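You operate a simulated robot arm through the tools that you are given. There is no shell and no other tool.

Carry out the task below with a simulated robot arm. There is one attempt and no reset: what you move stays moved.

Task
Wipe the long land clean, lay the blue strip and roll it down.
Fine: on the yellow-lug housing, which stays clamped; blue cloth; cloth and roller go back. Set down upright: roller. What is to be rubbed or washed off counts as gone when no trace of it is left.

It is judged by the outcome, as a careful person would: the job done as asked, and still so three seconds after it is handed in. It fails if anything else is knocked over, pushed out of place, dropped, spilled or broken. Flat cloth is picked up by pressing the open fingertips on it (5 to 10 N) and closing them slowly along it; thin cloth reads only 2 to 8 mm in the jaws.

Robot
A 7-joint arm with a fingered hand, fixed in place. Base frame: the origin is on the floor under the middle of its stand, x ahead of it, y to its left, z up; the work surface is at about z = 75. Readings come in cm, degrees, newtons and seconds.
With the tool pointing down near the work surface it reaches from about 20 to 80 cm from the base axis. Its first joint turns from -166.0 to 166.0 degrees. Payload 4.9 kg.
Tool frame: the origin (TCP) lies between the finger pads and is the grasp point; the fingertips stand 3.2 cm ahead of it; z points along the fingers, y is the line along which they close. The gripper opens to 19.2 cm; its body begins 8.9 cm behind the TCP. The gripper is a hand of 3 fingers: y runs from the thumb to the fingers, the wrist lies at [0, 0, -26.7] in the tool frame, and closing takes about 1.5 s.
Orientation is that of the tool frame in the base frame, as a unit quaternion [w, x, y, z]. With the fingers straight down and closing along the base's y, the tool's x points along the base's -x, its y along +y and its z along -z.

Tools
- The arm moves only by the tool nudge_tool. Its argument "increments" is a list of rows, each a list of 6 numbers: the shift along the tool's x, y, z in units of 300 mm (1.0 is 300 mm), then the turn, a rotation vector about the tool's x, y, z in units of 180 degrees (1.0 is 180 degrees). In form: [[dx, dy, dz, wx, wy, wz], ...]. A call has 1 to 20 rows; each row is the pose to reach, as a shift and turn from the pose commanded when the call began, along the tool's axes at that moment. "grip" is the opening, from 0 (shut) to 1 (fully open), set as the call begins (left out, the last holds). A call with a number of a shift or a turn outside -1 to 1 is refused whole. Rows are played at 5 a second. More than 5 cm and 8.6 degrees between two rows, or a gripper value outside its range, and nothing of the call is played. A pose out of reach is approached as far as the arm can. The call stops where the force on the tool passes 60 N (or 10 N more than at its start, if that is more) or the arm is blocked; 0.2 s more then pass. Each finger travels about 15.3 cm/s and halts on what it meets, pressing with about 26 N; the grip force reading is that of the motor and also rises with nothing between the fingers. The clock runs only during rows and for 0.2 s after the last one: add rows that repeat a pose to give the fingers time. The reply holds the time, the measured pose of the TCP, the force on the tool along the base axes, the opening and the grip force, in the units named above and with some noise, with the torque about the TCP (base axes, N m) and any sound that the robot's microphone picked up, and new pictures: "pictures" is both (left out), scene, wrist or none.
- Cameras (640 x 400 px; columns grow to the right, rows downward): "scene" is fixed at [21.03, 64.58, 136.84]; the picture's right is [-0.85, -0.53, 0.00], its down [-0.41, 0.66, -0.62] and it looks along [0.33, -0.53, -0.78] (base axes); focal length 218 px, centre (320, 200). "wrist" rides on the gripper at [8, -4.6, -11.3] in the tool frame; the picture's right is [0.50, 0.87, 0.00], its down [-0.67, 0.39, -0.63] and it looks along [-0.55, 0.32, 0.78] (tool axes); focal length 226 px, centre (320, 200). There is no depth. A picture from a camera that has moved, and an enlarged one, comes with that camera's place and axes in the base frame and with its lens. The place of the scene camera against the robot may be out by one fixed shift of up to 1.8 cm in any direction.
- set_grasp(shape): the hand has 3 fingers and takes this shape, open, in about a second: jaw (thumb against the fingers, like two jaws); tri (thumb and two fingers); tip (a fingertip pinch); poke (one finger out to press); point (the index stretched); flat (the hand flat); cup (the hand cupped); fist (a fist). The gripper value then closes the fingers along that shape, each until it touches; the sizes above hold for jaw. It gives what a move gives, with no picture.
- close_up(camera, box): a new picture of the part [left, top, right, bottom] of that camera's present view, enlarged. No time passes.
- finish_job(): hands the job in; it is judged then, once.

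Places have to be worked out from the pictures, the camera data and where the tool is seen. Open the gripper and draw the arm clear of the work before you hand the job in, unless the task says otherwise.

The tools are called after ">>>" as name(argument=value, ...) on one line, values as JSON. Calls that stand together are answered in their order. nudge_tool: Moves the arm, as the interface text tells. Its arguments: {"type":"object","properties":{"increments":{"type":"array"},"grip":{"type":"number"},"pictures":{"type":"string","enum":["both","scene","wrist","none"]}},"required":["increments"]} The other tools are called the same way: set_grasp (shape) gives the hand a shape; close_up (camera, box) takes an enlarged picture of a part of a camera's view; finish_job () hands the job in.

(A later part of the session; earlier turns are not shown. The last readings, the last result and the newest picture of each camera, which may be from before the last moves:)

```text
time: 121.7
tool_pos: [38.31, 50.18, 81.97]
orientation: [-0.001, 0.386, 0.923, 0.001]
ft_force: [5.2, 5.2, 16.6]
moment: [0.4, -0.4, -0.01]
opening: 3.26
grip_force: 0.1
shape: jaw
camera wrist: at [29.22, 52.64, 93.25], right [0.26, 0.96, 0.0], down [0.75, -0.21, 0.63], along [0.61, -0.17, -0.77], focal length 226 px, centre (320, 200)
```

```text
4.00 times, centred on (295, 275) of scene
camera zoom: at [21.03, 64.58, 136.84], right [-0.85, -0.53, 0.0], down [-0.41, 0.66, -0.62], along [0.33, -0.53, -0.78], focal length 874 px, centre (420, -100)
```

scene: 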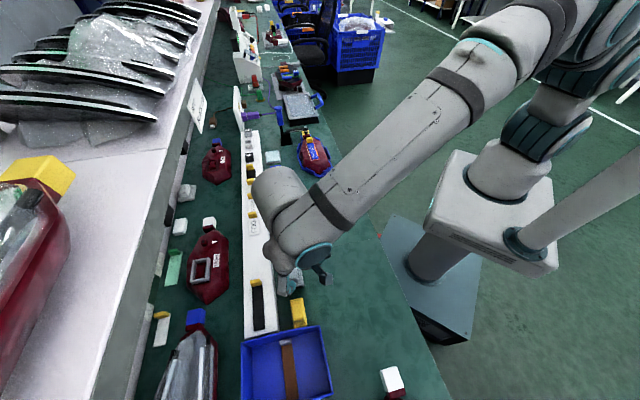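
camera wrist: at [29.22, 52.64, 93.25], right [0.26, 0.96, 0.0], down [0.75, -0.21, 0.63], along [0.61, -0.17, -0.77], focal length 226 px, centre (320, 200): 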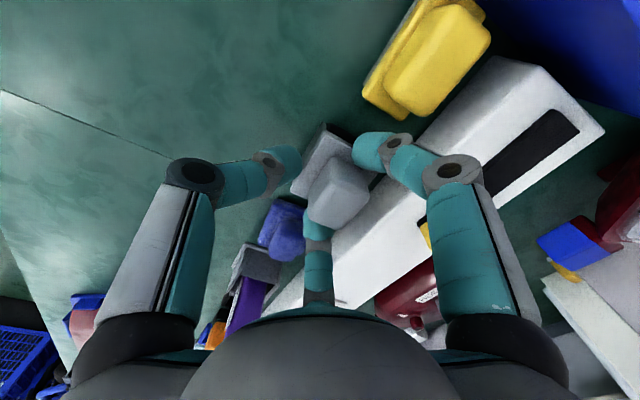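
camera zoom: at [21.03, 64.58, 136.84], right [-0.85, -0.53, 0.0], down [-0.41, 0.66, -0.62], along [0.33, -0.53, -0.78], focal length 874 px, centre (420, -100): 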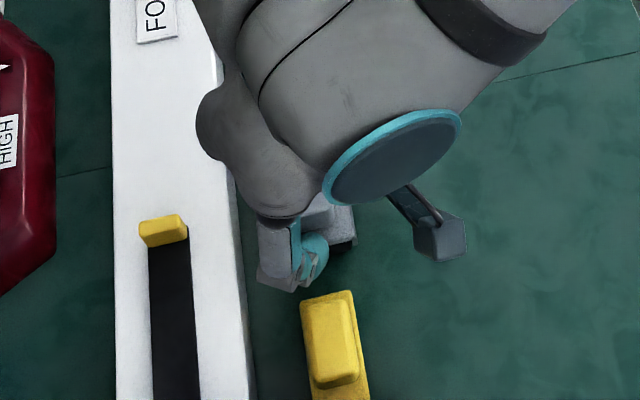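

The tips press the plate a little (16 N) and the squeeze is still slack. I raise 0.3 cm and close to a 1 cm command.

>>> nudge_tool(increments=[[0, 0, -0.006, 0, 0, 0], [0, 0, -0.01, 0, 0, 0], [0, 0, -0.01, 0, 0, 0], [0, 0, -0.01, 0, 0, 0], [0, 0, -0.01, 0, 0, 0], [0, 0, -0.01, 0, 0, 0]], grip=0.05, pictures="wrist")

>>> close_up(camera="wrist", box=[260, 90, 400, 230])

>>> close_up(camera="scene", box=[255, 225, 335, 325])

```text
time: 123.1
tool_pos: [38.32, 50.2, 82.25]
orientation: [0.001, 0.386, 0.922, 0.001]
ft_force: [7.7, 6.5, 24.2]
moment: [0.53, -0.56, 0.01]
opening: 1.24
grip_force: 0.1
shape: jaw
camera wrist: at [29.23, 52.6, 93.56], right [0.26, 0.96, 0.0], down [0.75, -0.21, 0.63], along [0.61, -0.17, -0.77], focal length 226 px, centre (320, 200)
```

wrist: 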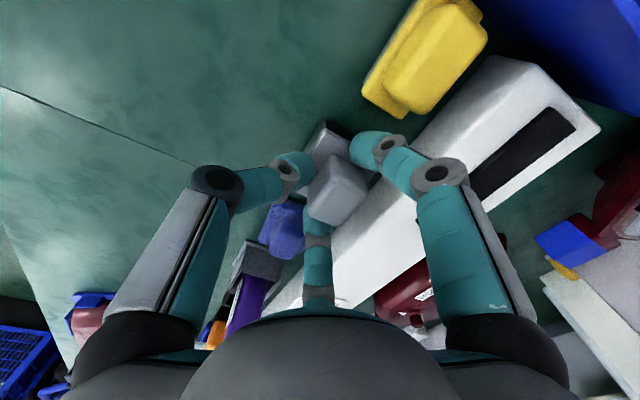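

```text
2.86 times, centred on (330, 160) of wrist
camera zoom: at [29.23, 52.6, 93.56], right [0.26, 0.96, 0.0], down [0.75, -0.21, 0.63], along [0.61, -0.17, -0.77], focal length 646 px, centre (291, 314)
```

zoom: 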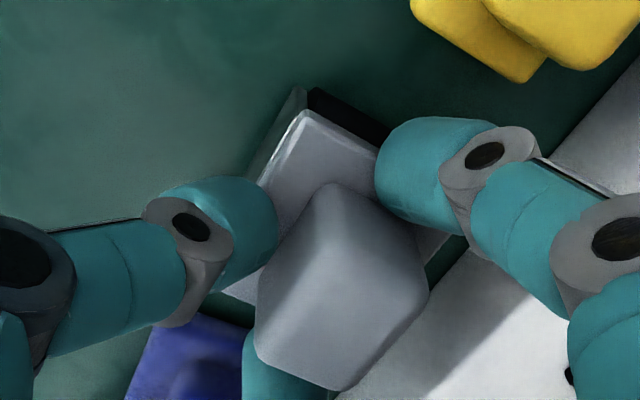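

```text
4.00 times, centred on (295, 275) of scene
camera zoom: at [21.03, 64.58, 136.84], right [-0.85, -0.53, 0.0], down [-0.41, 0.66, -0.62], along [0.33, -0.53, -0.78], focal length 874 px, centre (420, -100)
```

zoom: 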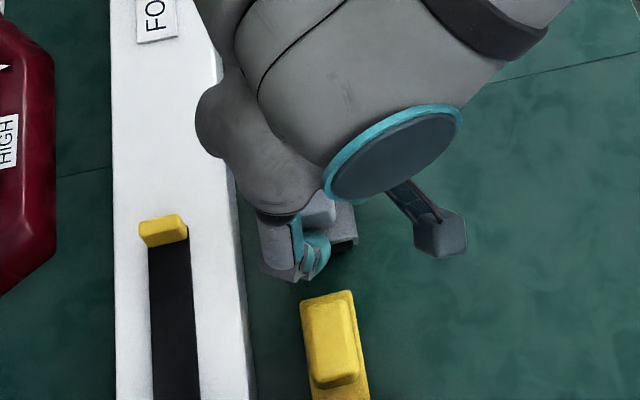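

The opening and grip readings seem to follow only the thumb, which is clear of the knob; the 24 N upward push suggests the two fingers are already squeezing. I lift 1.2 cm gently to test the hold.

>>> nudge_tool(increments=[[0, 0, -0.01, 0, 0, 0], [0, 0, -0.02, 0, 0, 0], [0, 0, -0.03, 0, 0, 0], [0, 0, -0.04, 0, 0, 0], [0, 0, -0.04, 0, 0, 0]], pictures="wrist")

>>> close_up(camera="wrist", box=[260, 90, 400, 230])

>>> close_up(camera="scene", box=[255, 225, 335, 325])

```text
time: 124.3
tool_pos: [38.15, 50.03, 83.23]
orientation: [0.001, 0.385, 0.923, -0.001]
ft_force: [1.1, 1.6, 5.9]
moment: [0.07, -0.24, 0.01]
opening: 0.96
grip_force: 25.8
shape: jaw
camera wrist: at [29.17, 52.53, 94.61], right [0.26, 0.96, 0.0], down [0.75, -0.2, 0.63], along [0.61, -0.17, -0.77], focal length 226 px, centre (320, 200)
```

wrist: 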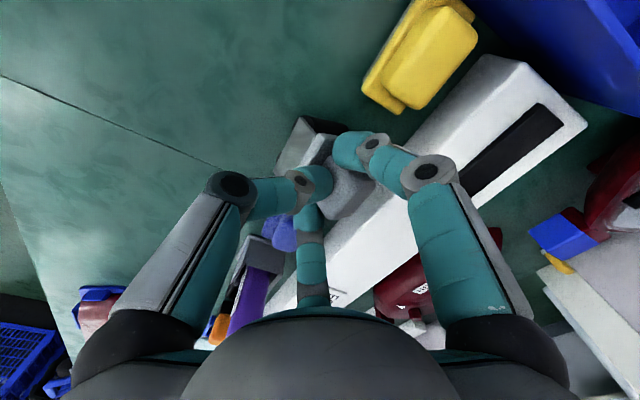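

```text
2.86 times, centred on (330, 160) of wrist
camera zoom: at [29.17, 52.53, 94.61], right [0.26, 0.96, 0.0], down [0.75, -0.2, 0.63], along [0.61, -0.17, -0.77], focal length 646 px, centre (291, 314)
```

zoom: 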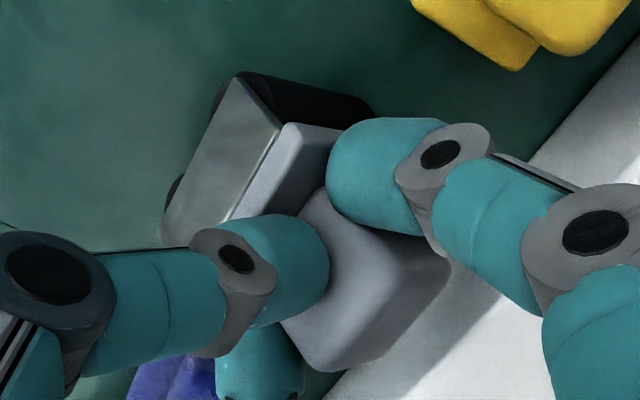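

```text
4.00 times, centred on (295, 275) of scene
camera zoom: at [21.03, 64.58, 136.84], right [-0.85, -0.53, 0.0], down [-0.41, 0.66, -0.62], along [0.33, -0.53, -0.78], focal length 874 px, centre (420, -100)
```

zoom: 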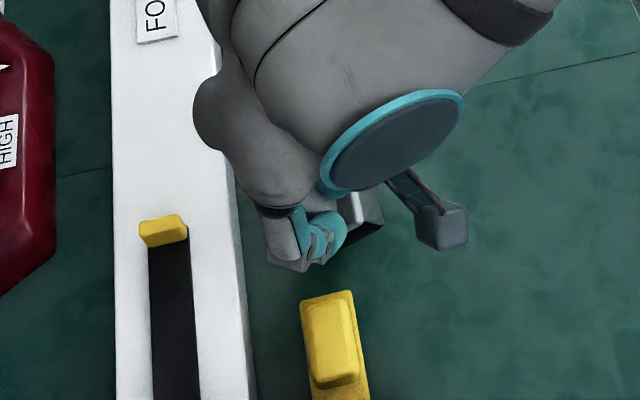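

The thumb came against the knob and tipped the roller toward the rack. I back the thumb off by commanding 3 cm, which keeps the two end fingers squeezing, and lift 1 cm so the roller can hang upright.

>>> nudge_tool(increments=[[0, 0, 0, 0, 0, 0], [0, 0, 0, 0, 0, 0], [0, 0, 0, 0, 0, 0], [0, 0, 0, 0, 0, 0]], grip=0.155, pictures="wrist")

>>> close_up(camera="wrist", box=[240, 80, 400, 230])

>>> close_up(camera="scene", box=[255, 225, 335, 325])

```text
time: 125.3
tool_pos: [38.15, 50.26, 83.28]
orientation: [0.0, 0.385, 0.923, -0.001]
ft_force: [-0.2, -0.2, 1.1]
moment: [-0.06, 0.09, 0.0]
opening: 2.93
grip_force: 0.2
shape: jaw
camera wrist: at [29.17, 52.53, 94.6], right [0.26, 0.96, 0.0], down [0.75, -0.2, 0.63], along [0.61, -0.17, -0.77], focal length 226 px, centre (320, 200)
```

wrist: 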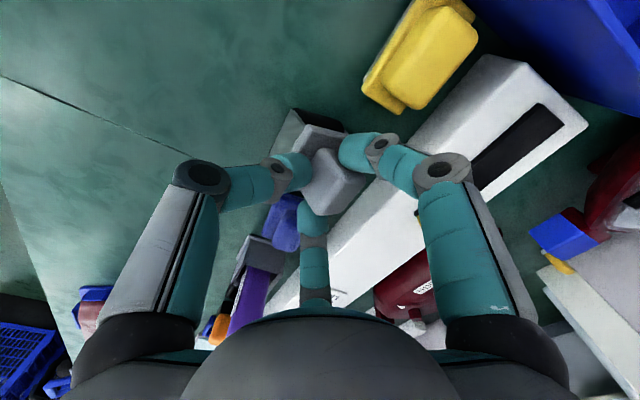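

```text
2.67 times, centred on (320, 155) of wrist
camera zoom: at [29.17, 52.53, 94.6], right [0.26, 0.96, 0.0], down [0.75, -0.2, 0.63], along [0.61, -0.17, -0.77], focal length 603 px, centre (320, 320)
```

zoom: 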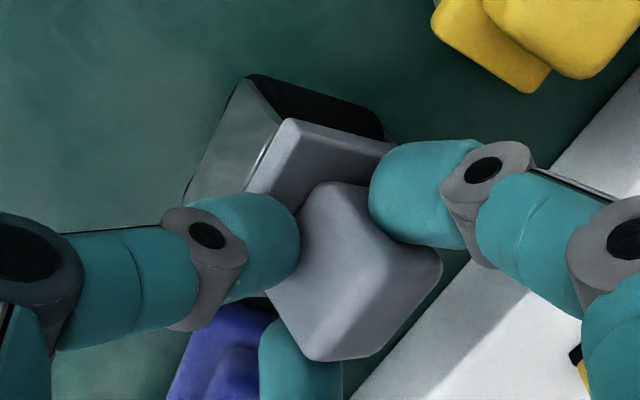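

```text
4.00 times, centred on (295, 275) of scene
camera zoom: at [21.03, 64.58, 136.84], right [-0.85, -0.53, 0.0], down [-0.41, 0.66, -0.62], along [0.33, -0.53, -0.78], focal length 874 px, centre (420, -100)
```

zoom: 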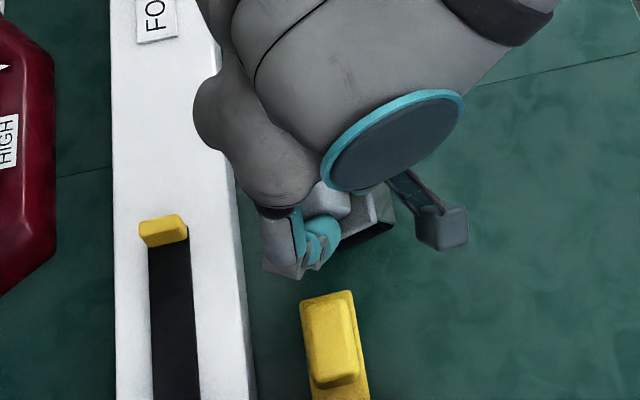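

The roller still leans, held by two fingers. I lower it 0.9 cm with the thumb clear so its base meets the bench and sets it level.

>>> nudge_tool(increments=[[0, 0, 0.01, 0, 0, 0], [0, 0, 0.02, 0, 0, 0], [0, 0, 0.03, 0, 0, 0], [0, 0, 0.03, 0, 0, 0]], pictures="wrist")

>>> close_up(camera="wrist", box=[240, 80, 400, 230])

>>> close_up(camera="scene", box=[255, 225, 335, 325])

```text
time: 126.3
tool_pos: [38.23, 50.14, 82.65]
orientation: [0.0, 0.385, 0.923, 0.002]
ft_force: [-3.3, -1.8, 31.5]
moment: [-0.27, 0.31, 0.03]
opening: 3.58
grip_force: 25.8
shape: jaw
camera wrist: at [29.19, 52.6, 93.94], right [0.26, 0.96, 0.0], down [0.75, -0.21, 0.63], along [0.61, -0.17, -0.77], focal length 226 px, centre (320, 200)
```

wrist: 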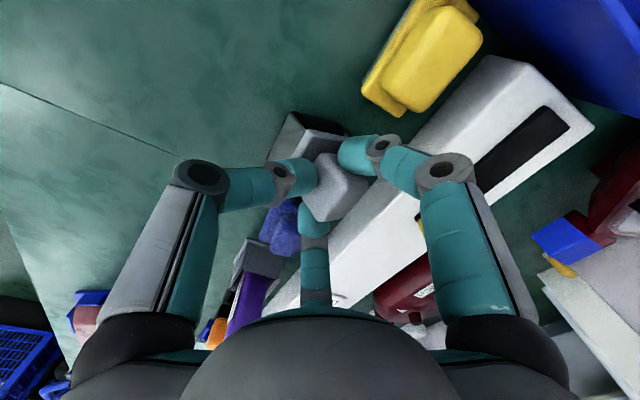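

```text
2.67 times, centred on (320, 155) of wrist
camera zoom: at [29.19, 52.6, 93.94], right [0.26, 0.96, 0.0], down [0.75, -0.21, 0.63], along [0.61, -0.17, -0.77], focal length 603 px, centre (320, 320)
```

zoom: 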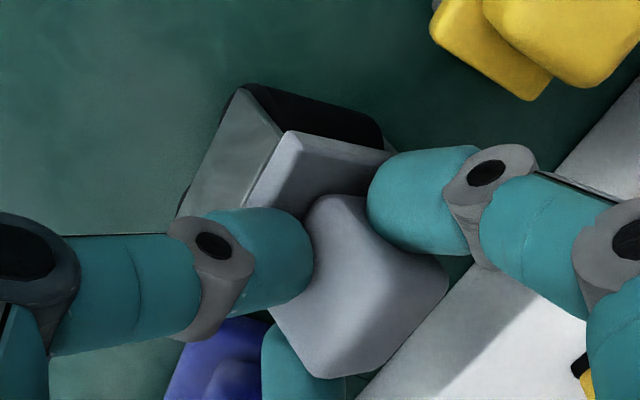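

```text
4.00 times, centred on (295, 275) of scene
camera zoom: at [21.03, 64.58, 136.84], right [-0.85, -0.53, 0.0], down [-0.41, 0.66, -0.62], along [0.33, -0.53, -0.78], focal length 874 px, centre (420, -100)
```

zoom: 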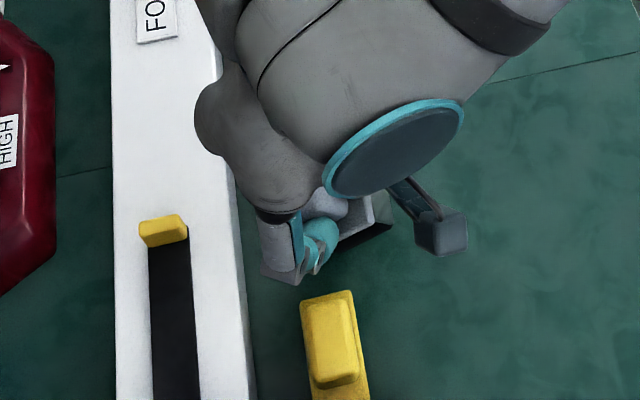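

The roller is still held at a tilt of about 25°, well below its tipping point, with the thumb on its plate. I ease up 0.2 cm and open just enough to free the knob so it settles back upright on its base.

>>> nudge_tool(increments=[[0, 0, -0.005, 0, 0, 0], [0, 0, -0.007, 0, 0, 0], [0, 0, -0.007, 0, 0, 0], [0, 0, -0.007, 0, 0, 0]], grip=0.27, pictures="wrist")

>>> close_up(camera="wrist", box=[240, 80, 400, 230])

>>> close_up(camera="scene", box=[255, 225, 335, 325])

```text
time: 127.3
tool_pos: [38.14, 50.04, 82.54]
orientation: [0.001, 0.385, 0.923, -0.001]
ft_force: [-4.0, -4.2, 5.0]
moment: [-0.3, 0.26, -0.02]
opening: 5.42
grip_force: 0.0
shape: jaw
camera wrist: at [29.15, 52.48, 93.87], right [0.26, 0.96, 0.0], down [0.75, -0.2, 0.63], along [0.61, -0.17, -0.78], focal length 226 px, centre (320, 200)
```

wrist: 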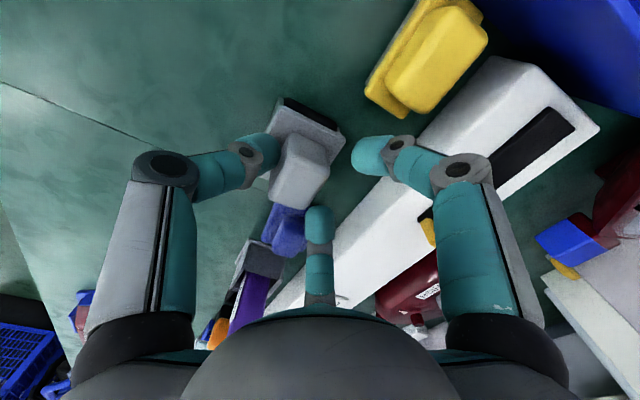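

```text
2.67 times, centred on (320, 155) of wrist
camera zoom: at [29.15, 52.48, 93.87], right [0.26, 0.96, 0.0], down [0.75, -0.2, 0.63], along [0.61, -0.17, -0.78], focal length 603 px, centre (320, 320)
```

zoom: 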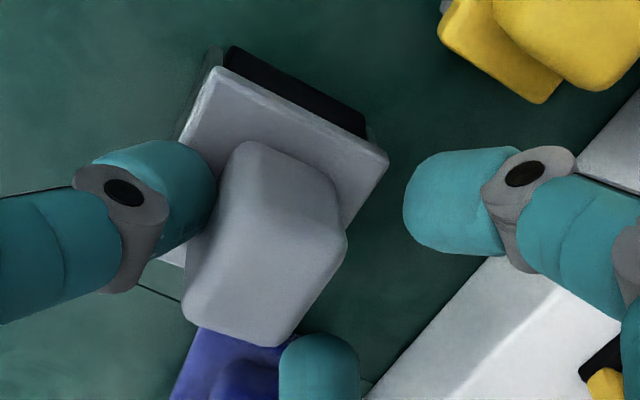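

```text
4.00 times, centred on (295, 275) of scene
camera zoom: at [21.03, 64.58, 136.84], right [-0.85, -0.53, 0.0], down [-0.41, 0.66, -0.62], along [0.33, -0.53, -0.78], focal length 874 px, centre (420, -100)
```

zoom: 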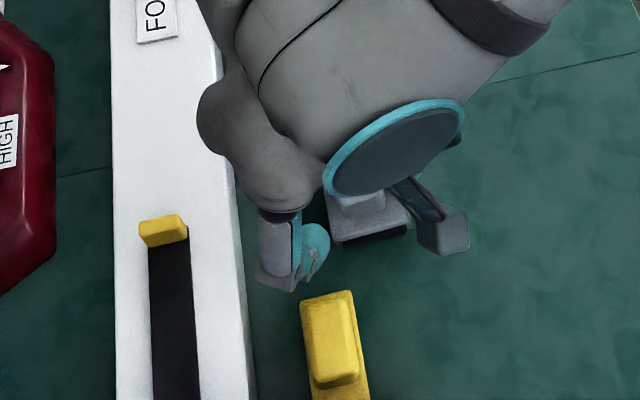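

The roller has settled back on its base, shifted toward the robot and resting against the thumb. I open a little more and rise to look at it.

>>> nudge_tool(increments=[[0, 0, 0, 0, 0, 0], [0, 0, 0, 0, 0, 0], [0, 0, 0, 0, 0, 0], [0, 0, -0.03, 0, 0, 0], [0, 0, -0.1, 0, 0, 0], [0, 0, -0.2, 0, 0, 0], [0, 0, -0.3, 0, 0, 0], [0, 0, -0.35, 0, 0, 0], [0, 0, -0.35, 0, 0, 0]], grip=0.4, pictures="both")

>>> close_up(camera="wrist", box=[240, 60, 400, 200])

>>> close_up(camera="scene", box=[265, 225, 335, 325])

```text
time: 129.3
tool_pos: [38.24, 50.05, 93.08]
orientation: [0.001, 0.385, 0.923, -0.001]
ft_force: [-0.1, 0.4, -0.6]
moment: [0.01, 0.03, 0.01]
opening: 7.66
grip_force: 0.1
shape: jaw
camera wrist: at [29.21, 52.56, 104.46], right [0.26, 0.96, 0.0], down [0.75, -0.2, 0.63], along [0.61, -0.17, -0.77], focal length 226 px, centre (320, 200)
```

scene: 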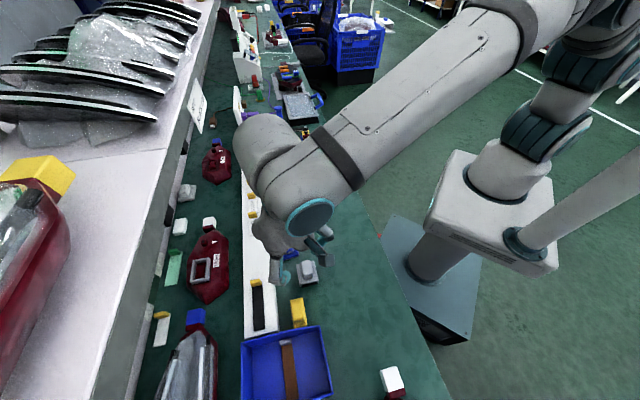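
wrist: 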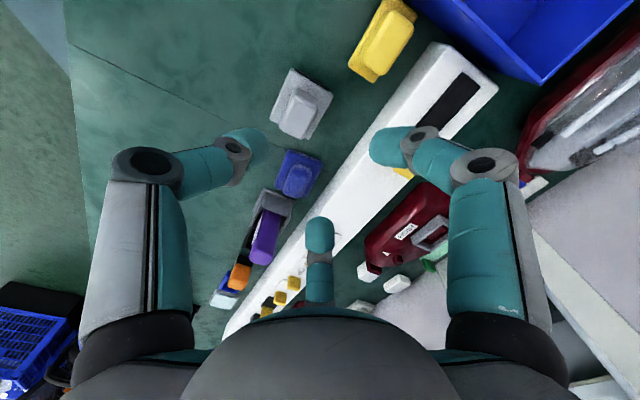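

```text
2.86 times, centred on (320, 130) of wrist
camera zoom: at [29.21, 52.56, 104.46], right [0.26, 0.96, 0.0], down [0.75, -0.2, 0.63], along [0.61, -0.17, -0.77], focal length 646 px, centre (320, 400)
```

zoom: 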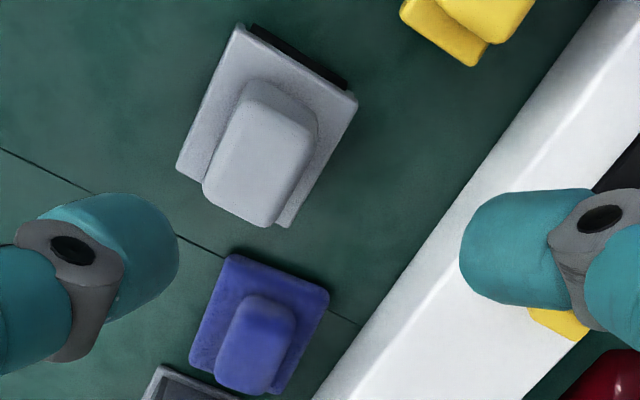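

```text
4.00 times, centred on (300, 275) of scene
camera zoom: at [21.03, 64.58, 136.84], right [-0.85, -0.53, 0.0], down [-0.41, 0.66, -0.62], along [0.33, -0.53, -0.78], focal length 874 px, centre (400, -100)
```

zoom: 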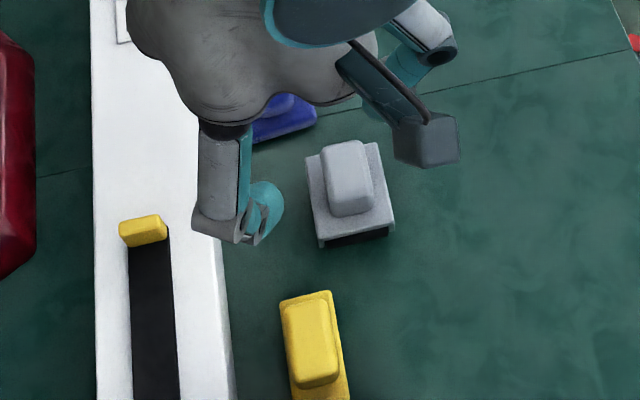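

The roller stands upright, now in open space at (8.6, 59.8) and square. I'll take it with a pure two-finger pinch, keeping the thumb back. I move over and lower to z 85.

>>> nudge_tool(increments=[[0.002, -0.07, 0, 0, 0, 0], [0.0037, -0.145, 0, 0, 0, 0], [0.0037, -0.145, 0.09, 0, 0, 0], [0.0037, -0.145, 0.18, 0, 0, 0], [0.0037, -0.145, 0.27, 0, 0, 0], [0.0037, -0.145, 0.27, 0, 0, 0]], grip=0.325, pictures="both")

>>> close_up(camera="wrist", box=[260, 90, 400, 230])

```text
time: 130.7
tool_pos: [35.01, 47.07, 85.14]
orientation: [0.001, 0.385, 0.923, -0.001]
ft_force: [0.5, -0.5, 0.3]
moment: [-0.02, 0.0, 0.01]
opening: 6.29
grip_force: 0.1
shape: jaw
camera wrist: at [25.99, 49.62, 96.4], right [0.26, 0.96, 0.0], down [0.75, -0.2, 0.63], along [0.61, -0.17, -0.77], focal length 226 px, centre (320, 200)
```

scene: 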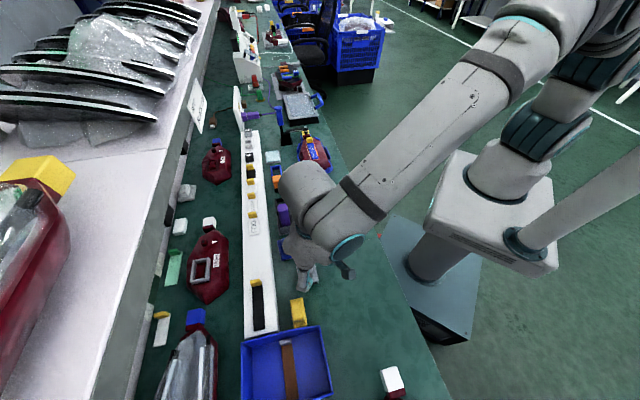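
wrist: 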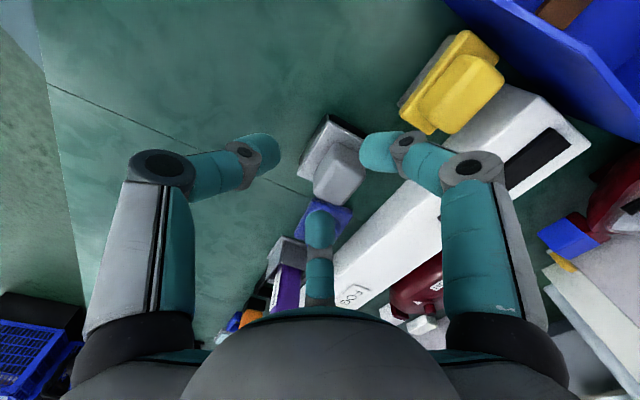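

```text
2.86 times, centred on (330, 160) of wrist
camera zoom: at [25.99, 49.62, 96.4], right [0.26, 0.96, 0.0], down [0.75, -0.2, 0.63], along [0.61, -0.17, -0.77], focal length 646 px, centre (291, 314)
```

zoom: 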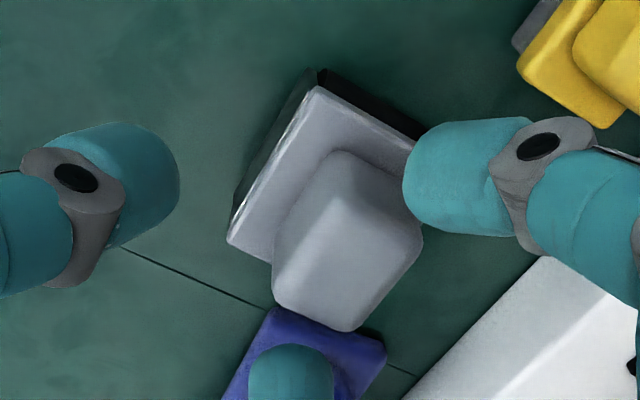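

The knob sits 2.07 cm ahead and 0.24 cm to one side. I correct that and lower to z 82.7, slightly higher than last time so the tips stay off the plate.

>>> nudge_tool(increments=[[-0.008, 0.01, 0.0, 0, 0, 0], [-0.008, 0.01, 0.025, 0, 0, 0], [-0.008, 0.01, 0.05, 0, 0, 0], [-0.008, 0.01, 0.07, 0, 0, 0], [-0.008, 0.01, 0.081, 0, 0, 0], [-0.008, 0.01, 0.081, 0, 0, 0]], pictures="none")

>>> nudge_tool(increments=[[0, 0, 0, 0, 0, 0], [0, 0, 0, 0, 0, 0], [0, 0, 0, 0, 0, 0], [0, 0, 0, 0, 0, 0], [0, 0, 0, 0, 0, 0]], grip=0.16, pictures="wrist")

>>> close_up(camera="wrist", box=[260, 90, 400, 230])

>>> close_up(camera="scene", box=[265, 225, 345, 315])

```text
time: 132.1
tool_pos: [35.36, 47.28, 82.61]
orientation: [0.001, 0.385, 0.923, 0.0]
ft_force: [0.3, 0.2, 1.2]
moment: [-0.03, 0.01, -0.03]
opening: 6.27
grip_force: 0.0
shape: jaw
```

```text
time: 133.3
tool_pos: [35.4, 47.17, 82.64]
orientation: [0.001, 0.385, 0.923, -0.001]
ft_force: [2.3, 2.2, 4.5]
moment: [0.07, -0.11, -0.01]
opening: 3.27
grip_force: 0.1
shape: jaw
camera wrist: at [26.37, 49.63, 93.95], right [0.26, 0.96, 0.0], down [0.75, -0.2, 0.63], along [0.61, -0.17, -0.77], focal length 226 px, centre (320, 200)
```

wrist: 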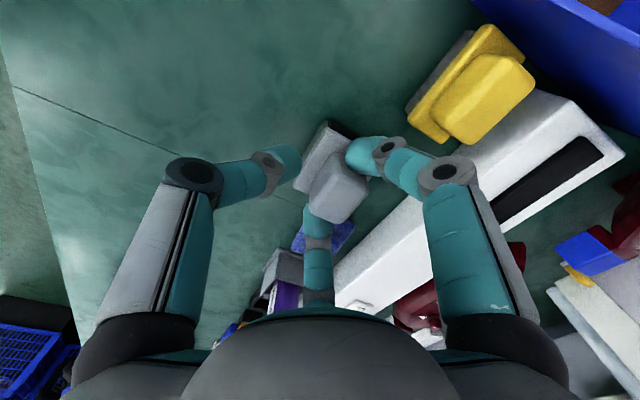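

```text
2.86 times, centred on (330, 160) of wrist
camera zoom: at [26.37, 49.63, 93.95], right [0.26, 0.96, 0.0], down [0.75, -0.2, 0.63], along [0.61, -0.17, -0.77], focal length 646 px, centre (291, 314)
```

zoom: 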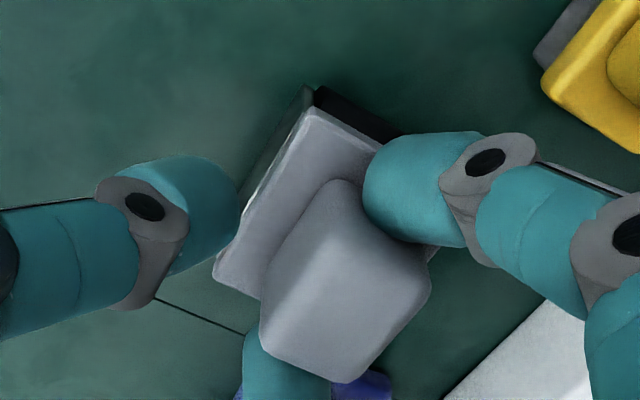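

```text
4.44 times, centred on (305, 270) of scene
camera zoom: at [21.03, 64.58, 136.84], right [-0.85, -0.53, 0.0], down [-0.41, 0.66, -0.62], along [0.33, -0.53, -0.78], focal length 971 px, centre (387, -111)
```

zoom: 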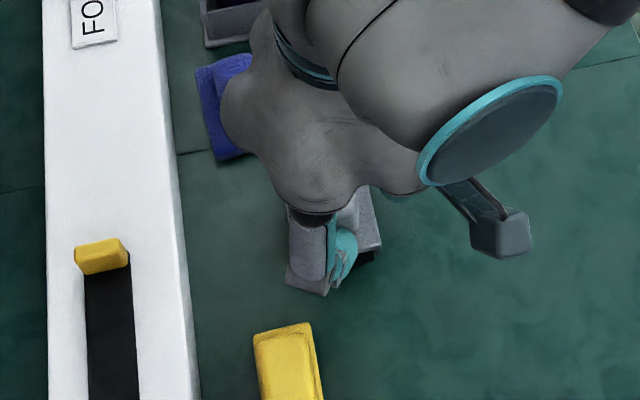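

The two fingers hold the knob's ends with only 4.5 N on the plate. I lift 0.8 cm to test this pinch.

>>> nudge_tool(increments=[[0, 0, -0.007, 0, 0, 0], [0, 0, -0.014, 0, 0, 0], [0, 0, -0.021, 0, 0, 0], [0, 0, -0.028, 0, 0, 0], [0, 0, -0.028, 0, 0, 0]], pictures="wrist")

>>> close_up(camera="wrist", box=[260, 90, 400, 230])

>>> close_up(camera="scene", box=[265, 225, 345, 315])

```text
time: 134.5
tool_pos: [35.39, 47.07, 83.48]
orientation: [0.001, 0.385, 0.923, -0.001]
ft_force: [0.5, -0.6, -1.6]
moment: [-0.06, -0.01, 0.02]
opening: 3.21
grip_force: 0.0
shape: jaw
camera wrist: at [26.39, 49.61, 94.75], right [0.26, 0.96, 0.0], down [0.75, -0.2, 0.63], along [0.61, -0.17, -0.77], focal length 226 px, centre (320, 200)
```

wrist: 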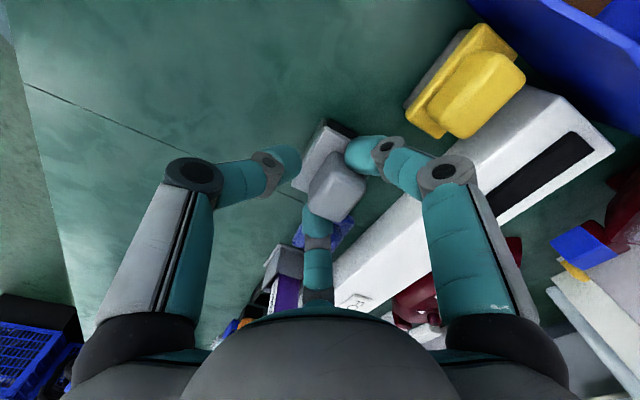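

```text
2.86 times, centred on (330, 160) of wrist
camera zoom: at [26.39, 49.61, 94.75], right [0.26, 0.96, 0.0], down [0.75, -0.2, 0.63], along [0.61, -0.17, -0.77], focal length 646 px, centre (291, 314)
```

zoom: 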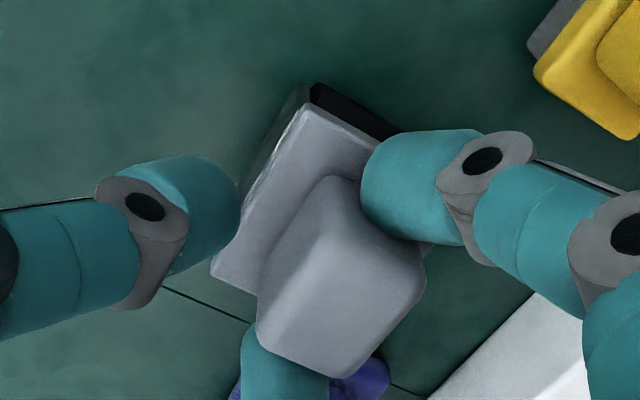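

```text
4.44 times, centred on (305, 270) of scene
camera zoom: at [21.03, 64.58, 136.84], right [-0.85, -0.53, 0.0], down [-0.41, 0.66, -0.62], along [0.33, -0.53, -0.78], focal length 971 px, centre (387, -111)
```

zoom: 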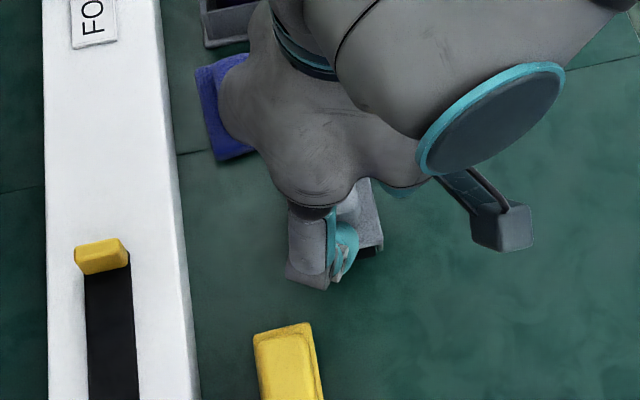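

The pinch holds: the roller hangs level and weighs about 1.6 N. I raise it to z 95, drawing back from the shelf side, and look at its underside from the fixed camera.

>>> nudge_tool(increments=[[0, 0, -0.08, 0, 0, 0], [0, 0, -0.16, 0, 0, 0], [0, -0.03, -0.24, 0, 0, 0], [0, -0.06, -0.32, 0, 0, 0], [0, -0.1, -0.39, 0, 0, 0], [0, -0.1, -0.39, 0, 0, 0]], pictures="both")

>>> close_up(camera="scene", box=[290, 195, 370, 275])

>>> close_up(camera="wrist", box=[260, 90, 400, 230])

```text
time: 135.9
tool_pos: [33.33, 45.16, 95.26]
orientation: [0.001, 0.385, 0.923, -0.002]
ft_force: [-1.2, 0.2, -1.5]
moment: [0.0, 0.03, 0.01]
opening: 3.18
grip_force: 0.0
shape: jaw
camera wrist: at [24.18, 47.53, 106.52], right [0.26, 0.96, 0.0], down [0.75, -0.2, 0.63], along [0.61, -0.17, -0.77], focal length 226 px, centre (320, 200)
```

scene: 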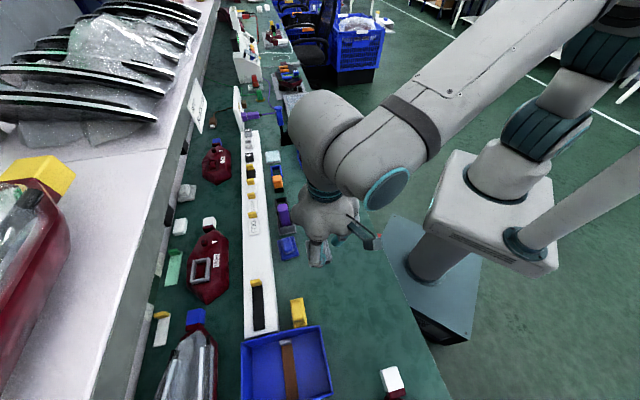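
wrist: 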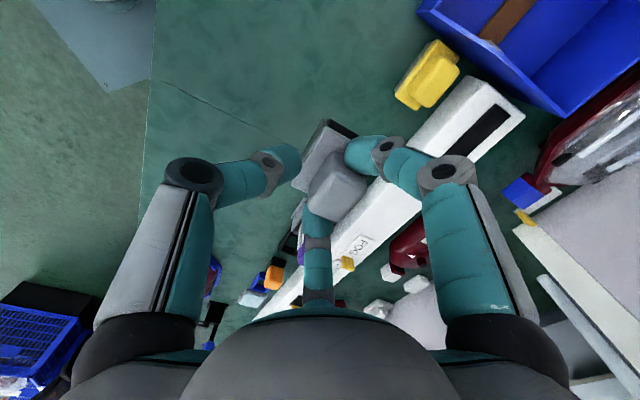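

```text
5.00 times, centred on (330, 235) of scene
camera zoom: at [21.03, 64.58, 136.84], right [-0.85, -0.53, 0.0], down [-0.41, 0.66, -0.62], along [0.33, -0.53, -0.78], focal length 1093 px, centre (270, 25)
```

zoom: 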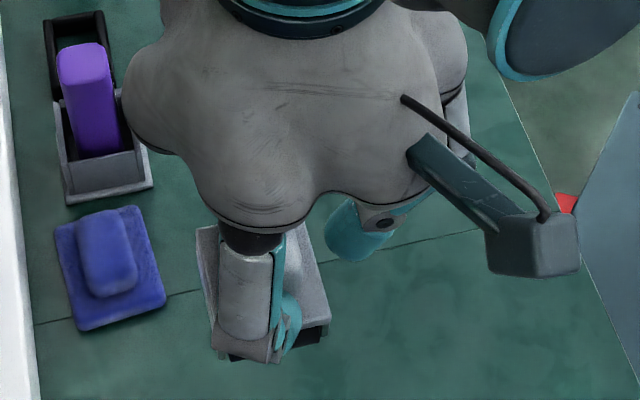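

```text
2.86 times, centred on (330, 160) of wrist
camera zoom: at [24.18, 47.53, 106.52], right [0.26, 0.96, 0.0], down [0.75, -0.2, 0.63], along [0.61, -0.17, -0.77], focal length 646 px, centre (291, 314)
```

zoom: 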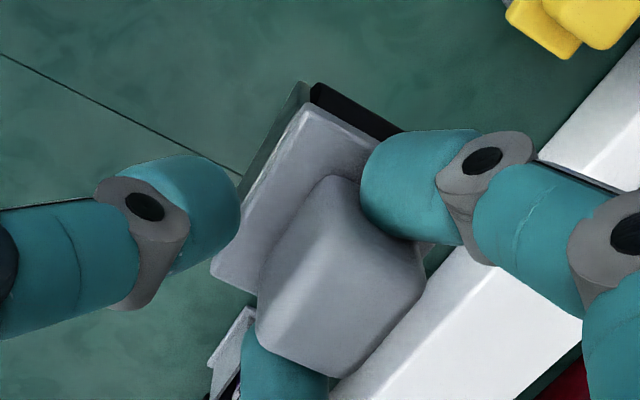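

The roller hangs level, its centre about 1.4 cm ahead of the hand axis. I carry it over to above the free end of the strip at z 95.

>>> nudge_tool(increments=[[-0.1, -0.02, 0, 0, 0, 0], [-0.2, -0.04, 0, 0, 0, 0], [-0.3, -0.06, 0, 0, 0, 0], [-0.4, -0.08, 0, 0, 0, 0], [-0.5, -0.1, 0, 0, 0, 0], [-0.6, -0.12, 0, 0, 0, 0], [-0.7, -0.14, 0, 0, 0, 0], [-0.8, -0.15, 0, 0, 0, 0]], pictures="none")

>>> nudge_tool(increments=[[-0.1, -0.02, 0, 0, 0, 0], [-0.2, -0.04, 0, 0, 0, 0], [-0.3, -0.06, 0, 0, 0, 0], [-0.4, -0.08, 0, 0, 0, 0], [-0.5, -0.1, 0, 0, 0, 0], [-0.6, -0.13, 0, 0, 0, 0], [-0.68, -0.154, 0, 0, 0, 0], [-0.68, -0.154, 0, 0, 0, 0]], pictures="both")

>>> close_up(camera="wrist", box=[220, 60, 420, 240])

>>> close_up(camera="scene", box=[265, 90, 345, 190])

```text
time: 137.7
tool_pos: [47.1, 24.93, 95.27]
orientation: [0.0, 0.385, 0.923, -0.001]
ft_force: [0.3, -0.8, -2.7]
moment: [0.0, 0.02, 0.0]
opening: 3.19
grip_force: 0.0
shape: jaw
```

```text
time: 139.5
tool_pos: [57.99, 7.17, 95.21]
orientation: [0.001, 0.385, 0.923, -0.001]
ft_force: [-1.2, -0.7, -2.3]
moment: [-0.02, 0.02, -0.01]
opening: 3.21
grip_force: 0.0
shape: jaw
camera wrist: at [48.98, 9.57, 106.49], right [0.26, 0.96, 0.0], down [0.75, -0.2, 0.63], along [0.61, -0.17, -0.77], focal length 226 px, centre (320, 200)
```

scene: 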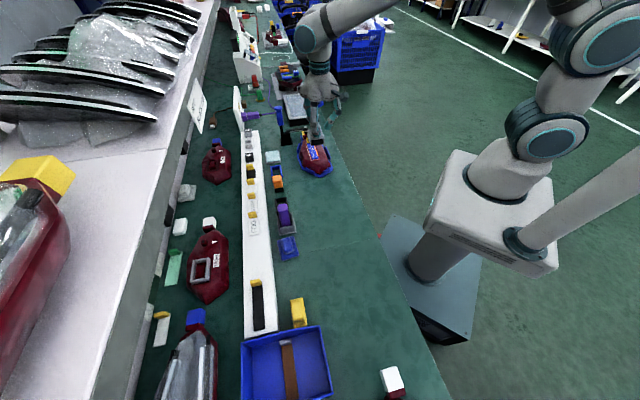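
wrist: 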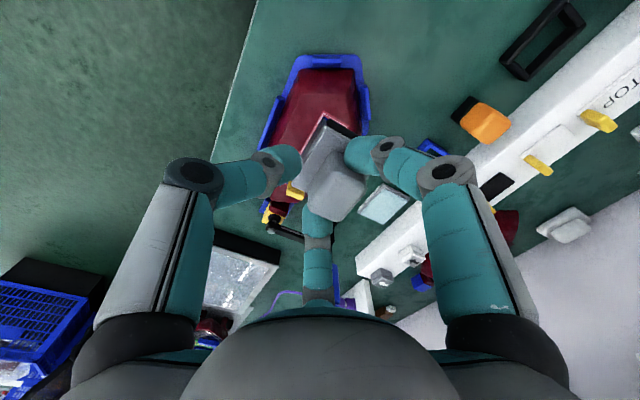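

```text
2.22 times, centred on (320, 150) of wrist
camera zoom: at [48.98, 9.57, 106.49], right [0.26, 0.96, 0.0], down [0.75, -0.2, 0.63], along [0.61, -0.17, -0.77], focal length 502 px, centre (320, 311)
```

zoom: 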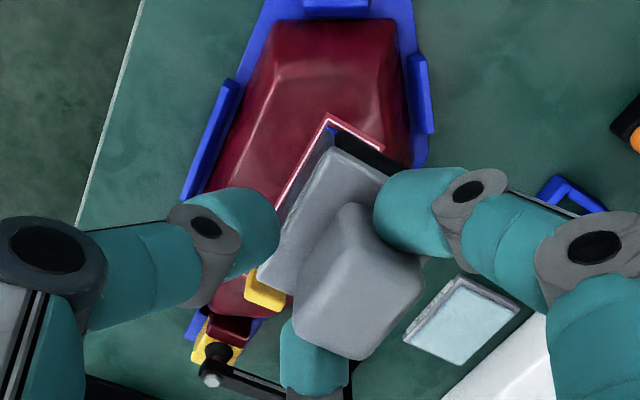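

```text
4.00 times, centred on (305, 140) of scene
camera zoom: at [21.03, 64.58, 136.84], right [-0.85, -0.53, 0.0], down [-0.41, 0.66, -0.62], along [0.33, -0.53, -0.78], focal length 874 px, centre (380, 440)
```

zoom: 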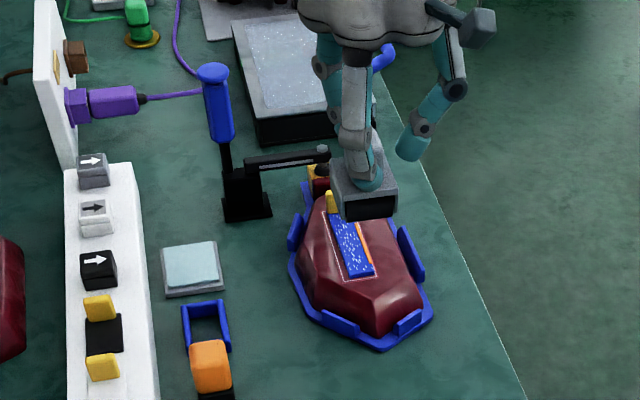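

The roller is over the housing, 2.2 cm from my starting point along the strip. I line up and lower to about 1.3 cm above the strip.

>>> nudge_tool(increments=[[-0.0733, 0.0127, 0, 0, 0, 0], [-0.0733, 0.0127, 0.08, 0, 0, 0], [-0.0733, 0.0127, 0.16, 0, 0, 0], [-0.0733, 0.0127, 0.22, 0, 0, 0], [-0.0733, 0.0127, 0.22, 0, 0, 0]], pictures="both")

>>> close_up(camera="wrist", box=[240, 60, 400, 220])

>>> close_up(camera="scene", box=[280, 115, 340, 185])

```text
time: 140.7
tool_pos: [59.84, 5.87, 88.58]
orientation: [0.001, 0.385, 0.923, 0.0]
ft_force: [0.6, 0.1, -2.1]
moment: [-0.04, 0.0, 0.0]
opening: 3.18
grip_force: 0.1
shape: jaw
camera wrist: at [50.81, 8.3, 99.86], right [0.26, 0.96, 0.0], down [0.75, -0.2, 0.63], along [0.61, -0.17, -0.77], focal length 226 px, centre (320, 200)
```

scene: 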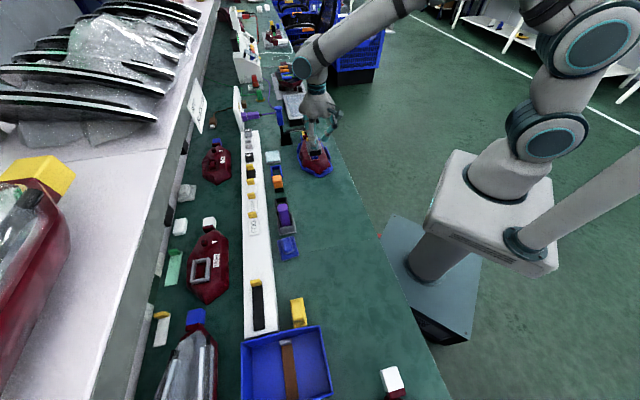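
wrist: 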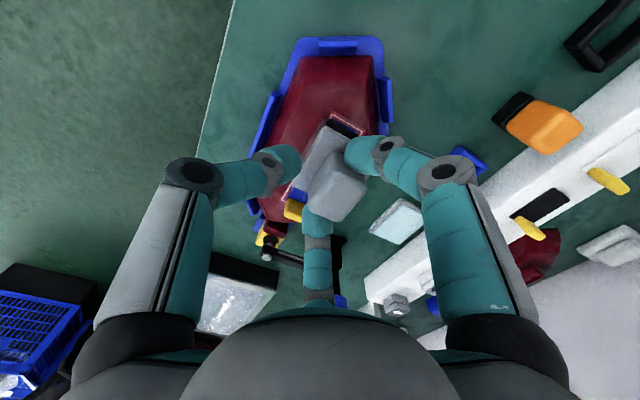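

```text
2.50 times, centred on (320, 140) of wrist
camera zoom: at [50.81, 8.3, 99.86], right [0.26, 0.96, 0.0], down [0.75, -0.2, 0.63], along [0.61, -0.17, -0.77], focal length 565 px, centre (320, 350)
```

zoom: 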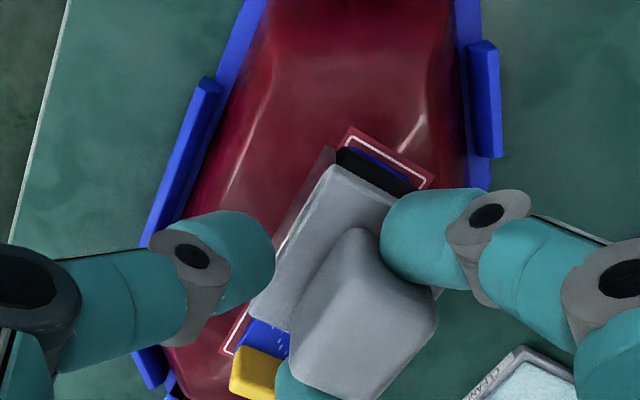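

```text
5.71 times, centred on (310, 150) of scene
camera zoom: at [21.03, 64.58, 136.84], right [-0.85, -0.53, 0.0], down [-0.41, 0.66, -0.62], along [0.33, -0.53, -0.78], focal length 1249 px, centre (377, 486)
```

zoom: 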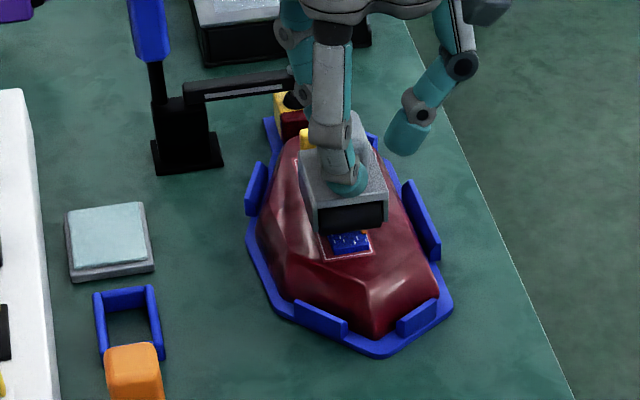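

The roller is centred across the strip with its far barrel near the strip's free end. I lower until it touches, reading the force.

>>> nudge_tool(increments=[[0, 0, 0.012, 0, 0, 0], [0, 0, 0.024, 0, 0, 0], [0, 0, 0.035, 0, 0, 0], [0, 0, 0.035, 0, 0, 0]], pictures="none")

>>> nudge_tool(increments=[[0, 0, 0.005, 0, 0, 0], [0, 0, 0.008, 0, 0, 0], [0, 0, 0.008, 0, 0, 0]], pictures="none")

```text
time: 141.7
tool_pos: [59.81, 5.81, 87.54]
orientation: [0.001, 0.385, 0.923, -0.001]
ft_force: [-0.4, 0.1, -2.6]
moment: [0.01, 0.01, -0.02]
opening: 3.2
grip_force: 0.1
shape: jaw
```

```text
time: 142.5
tool_pos: [59.84, 5.9, 87.35]
orientation: [0.001, 0.385, 0.923, 0.0]
ft_force: [-0.6, 0.3, -0.4]
moment: [-0.03, -0.01, 0.02]
opening: 3.2
grip_force: 0.2
shape: jaw
```

It just touches (the weight is being taken up). I press 0.15 cm further to get a firm rolling load.

>>> nudge_tool(increments=[[0, 0, 0.0025, 0, 0, 0], [0, 0, 0.005, 0, 0, 0], [0, 0, 0.005, 0, 0, 0]], pictures="wrist")

>>> close_up(camera="wrist", box=[240, 60, 400, 220])

>>> close_up(camera="scene", box=[280, 115, 340, 185])

```text
time: 143.3
tool_pos: [59.94, 5.74, 87.3]
orientation: [0.001, 0.384, 0.923, 0.0]
ft_force: [-0.7, 0.7, 3.2]
moment: [0.03, -0.04, -0.05]
opening: 3.21
grip_force: 0.1
shape: jaw
camera wrist: at [50.84, 8.24, 98.53], right [0.26, 0.96, 0.0], down [0.75, -0.2, 0.63], along [0.61, -0.17, -0.77], focal length 226 px, centre (320, 200)
```

wrist: 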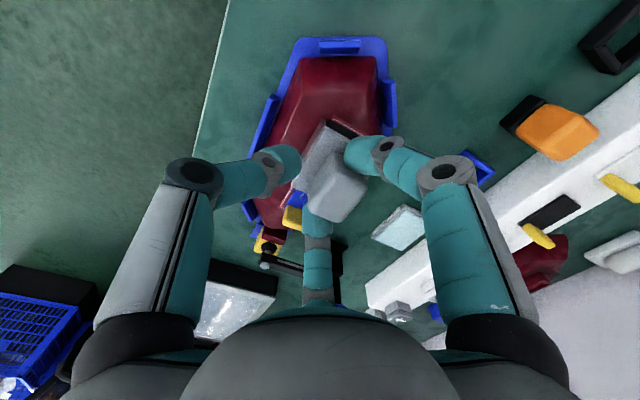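

```text
2.50 times, centred on (320, 140) of wrist
camera zoom: at [50.84, 8.24, 98.53], right [0.26, 0.96, 0.0], down [0.75, -0.2, 0.63], along [0.61, -0.17, -0.77], focal length 565 px, centre (320, 350)
```

zoom: 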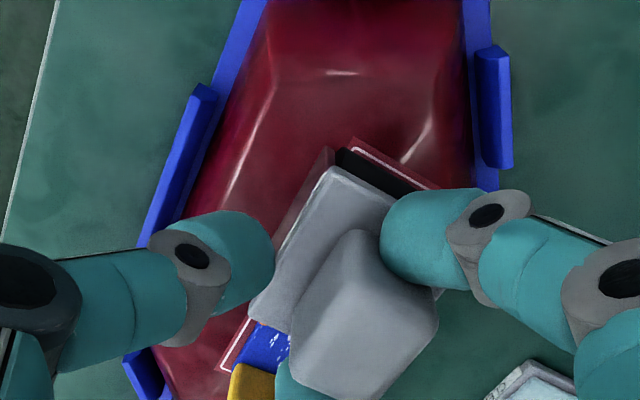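

```text
5.71 times, centred on (310, 150) of scene
camera zoom: at [21.03, 64.58, 136.84], right [-0.85, -0.53, 0.0], down [-0.41, 0.66, -0.62], along [0.33, -0.53, -0.78], focal length 1249 px, centre (377, 486)
```

zoom: 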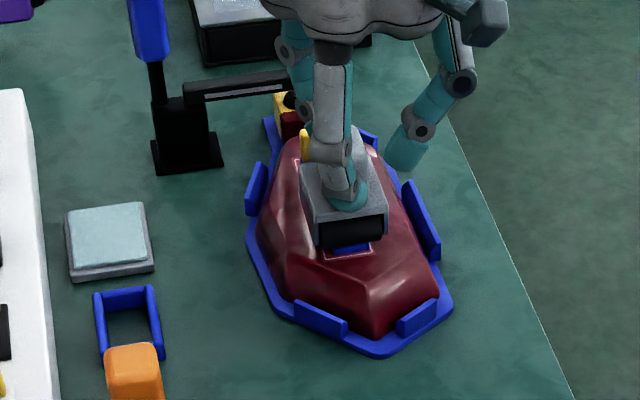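

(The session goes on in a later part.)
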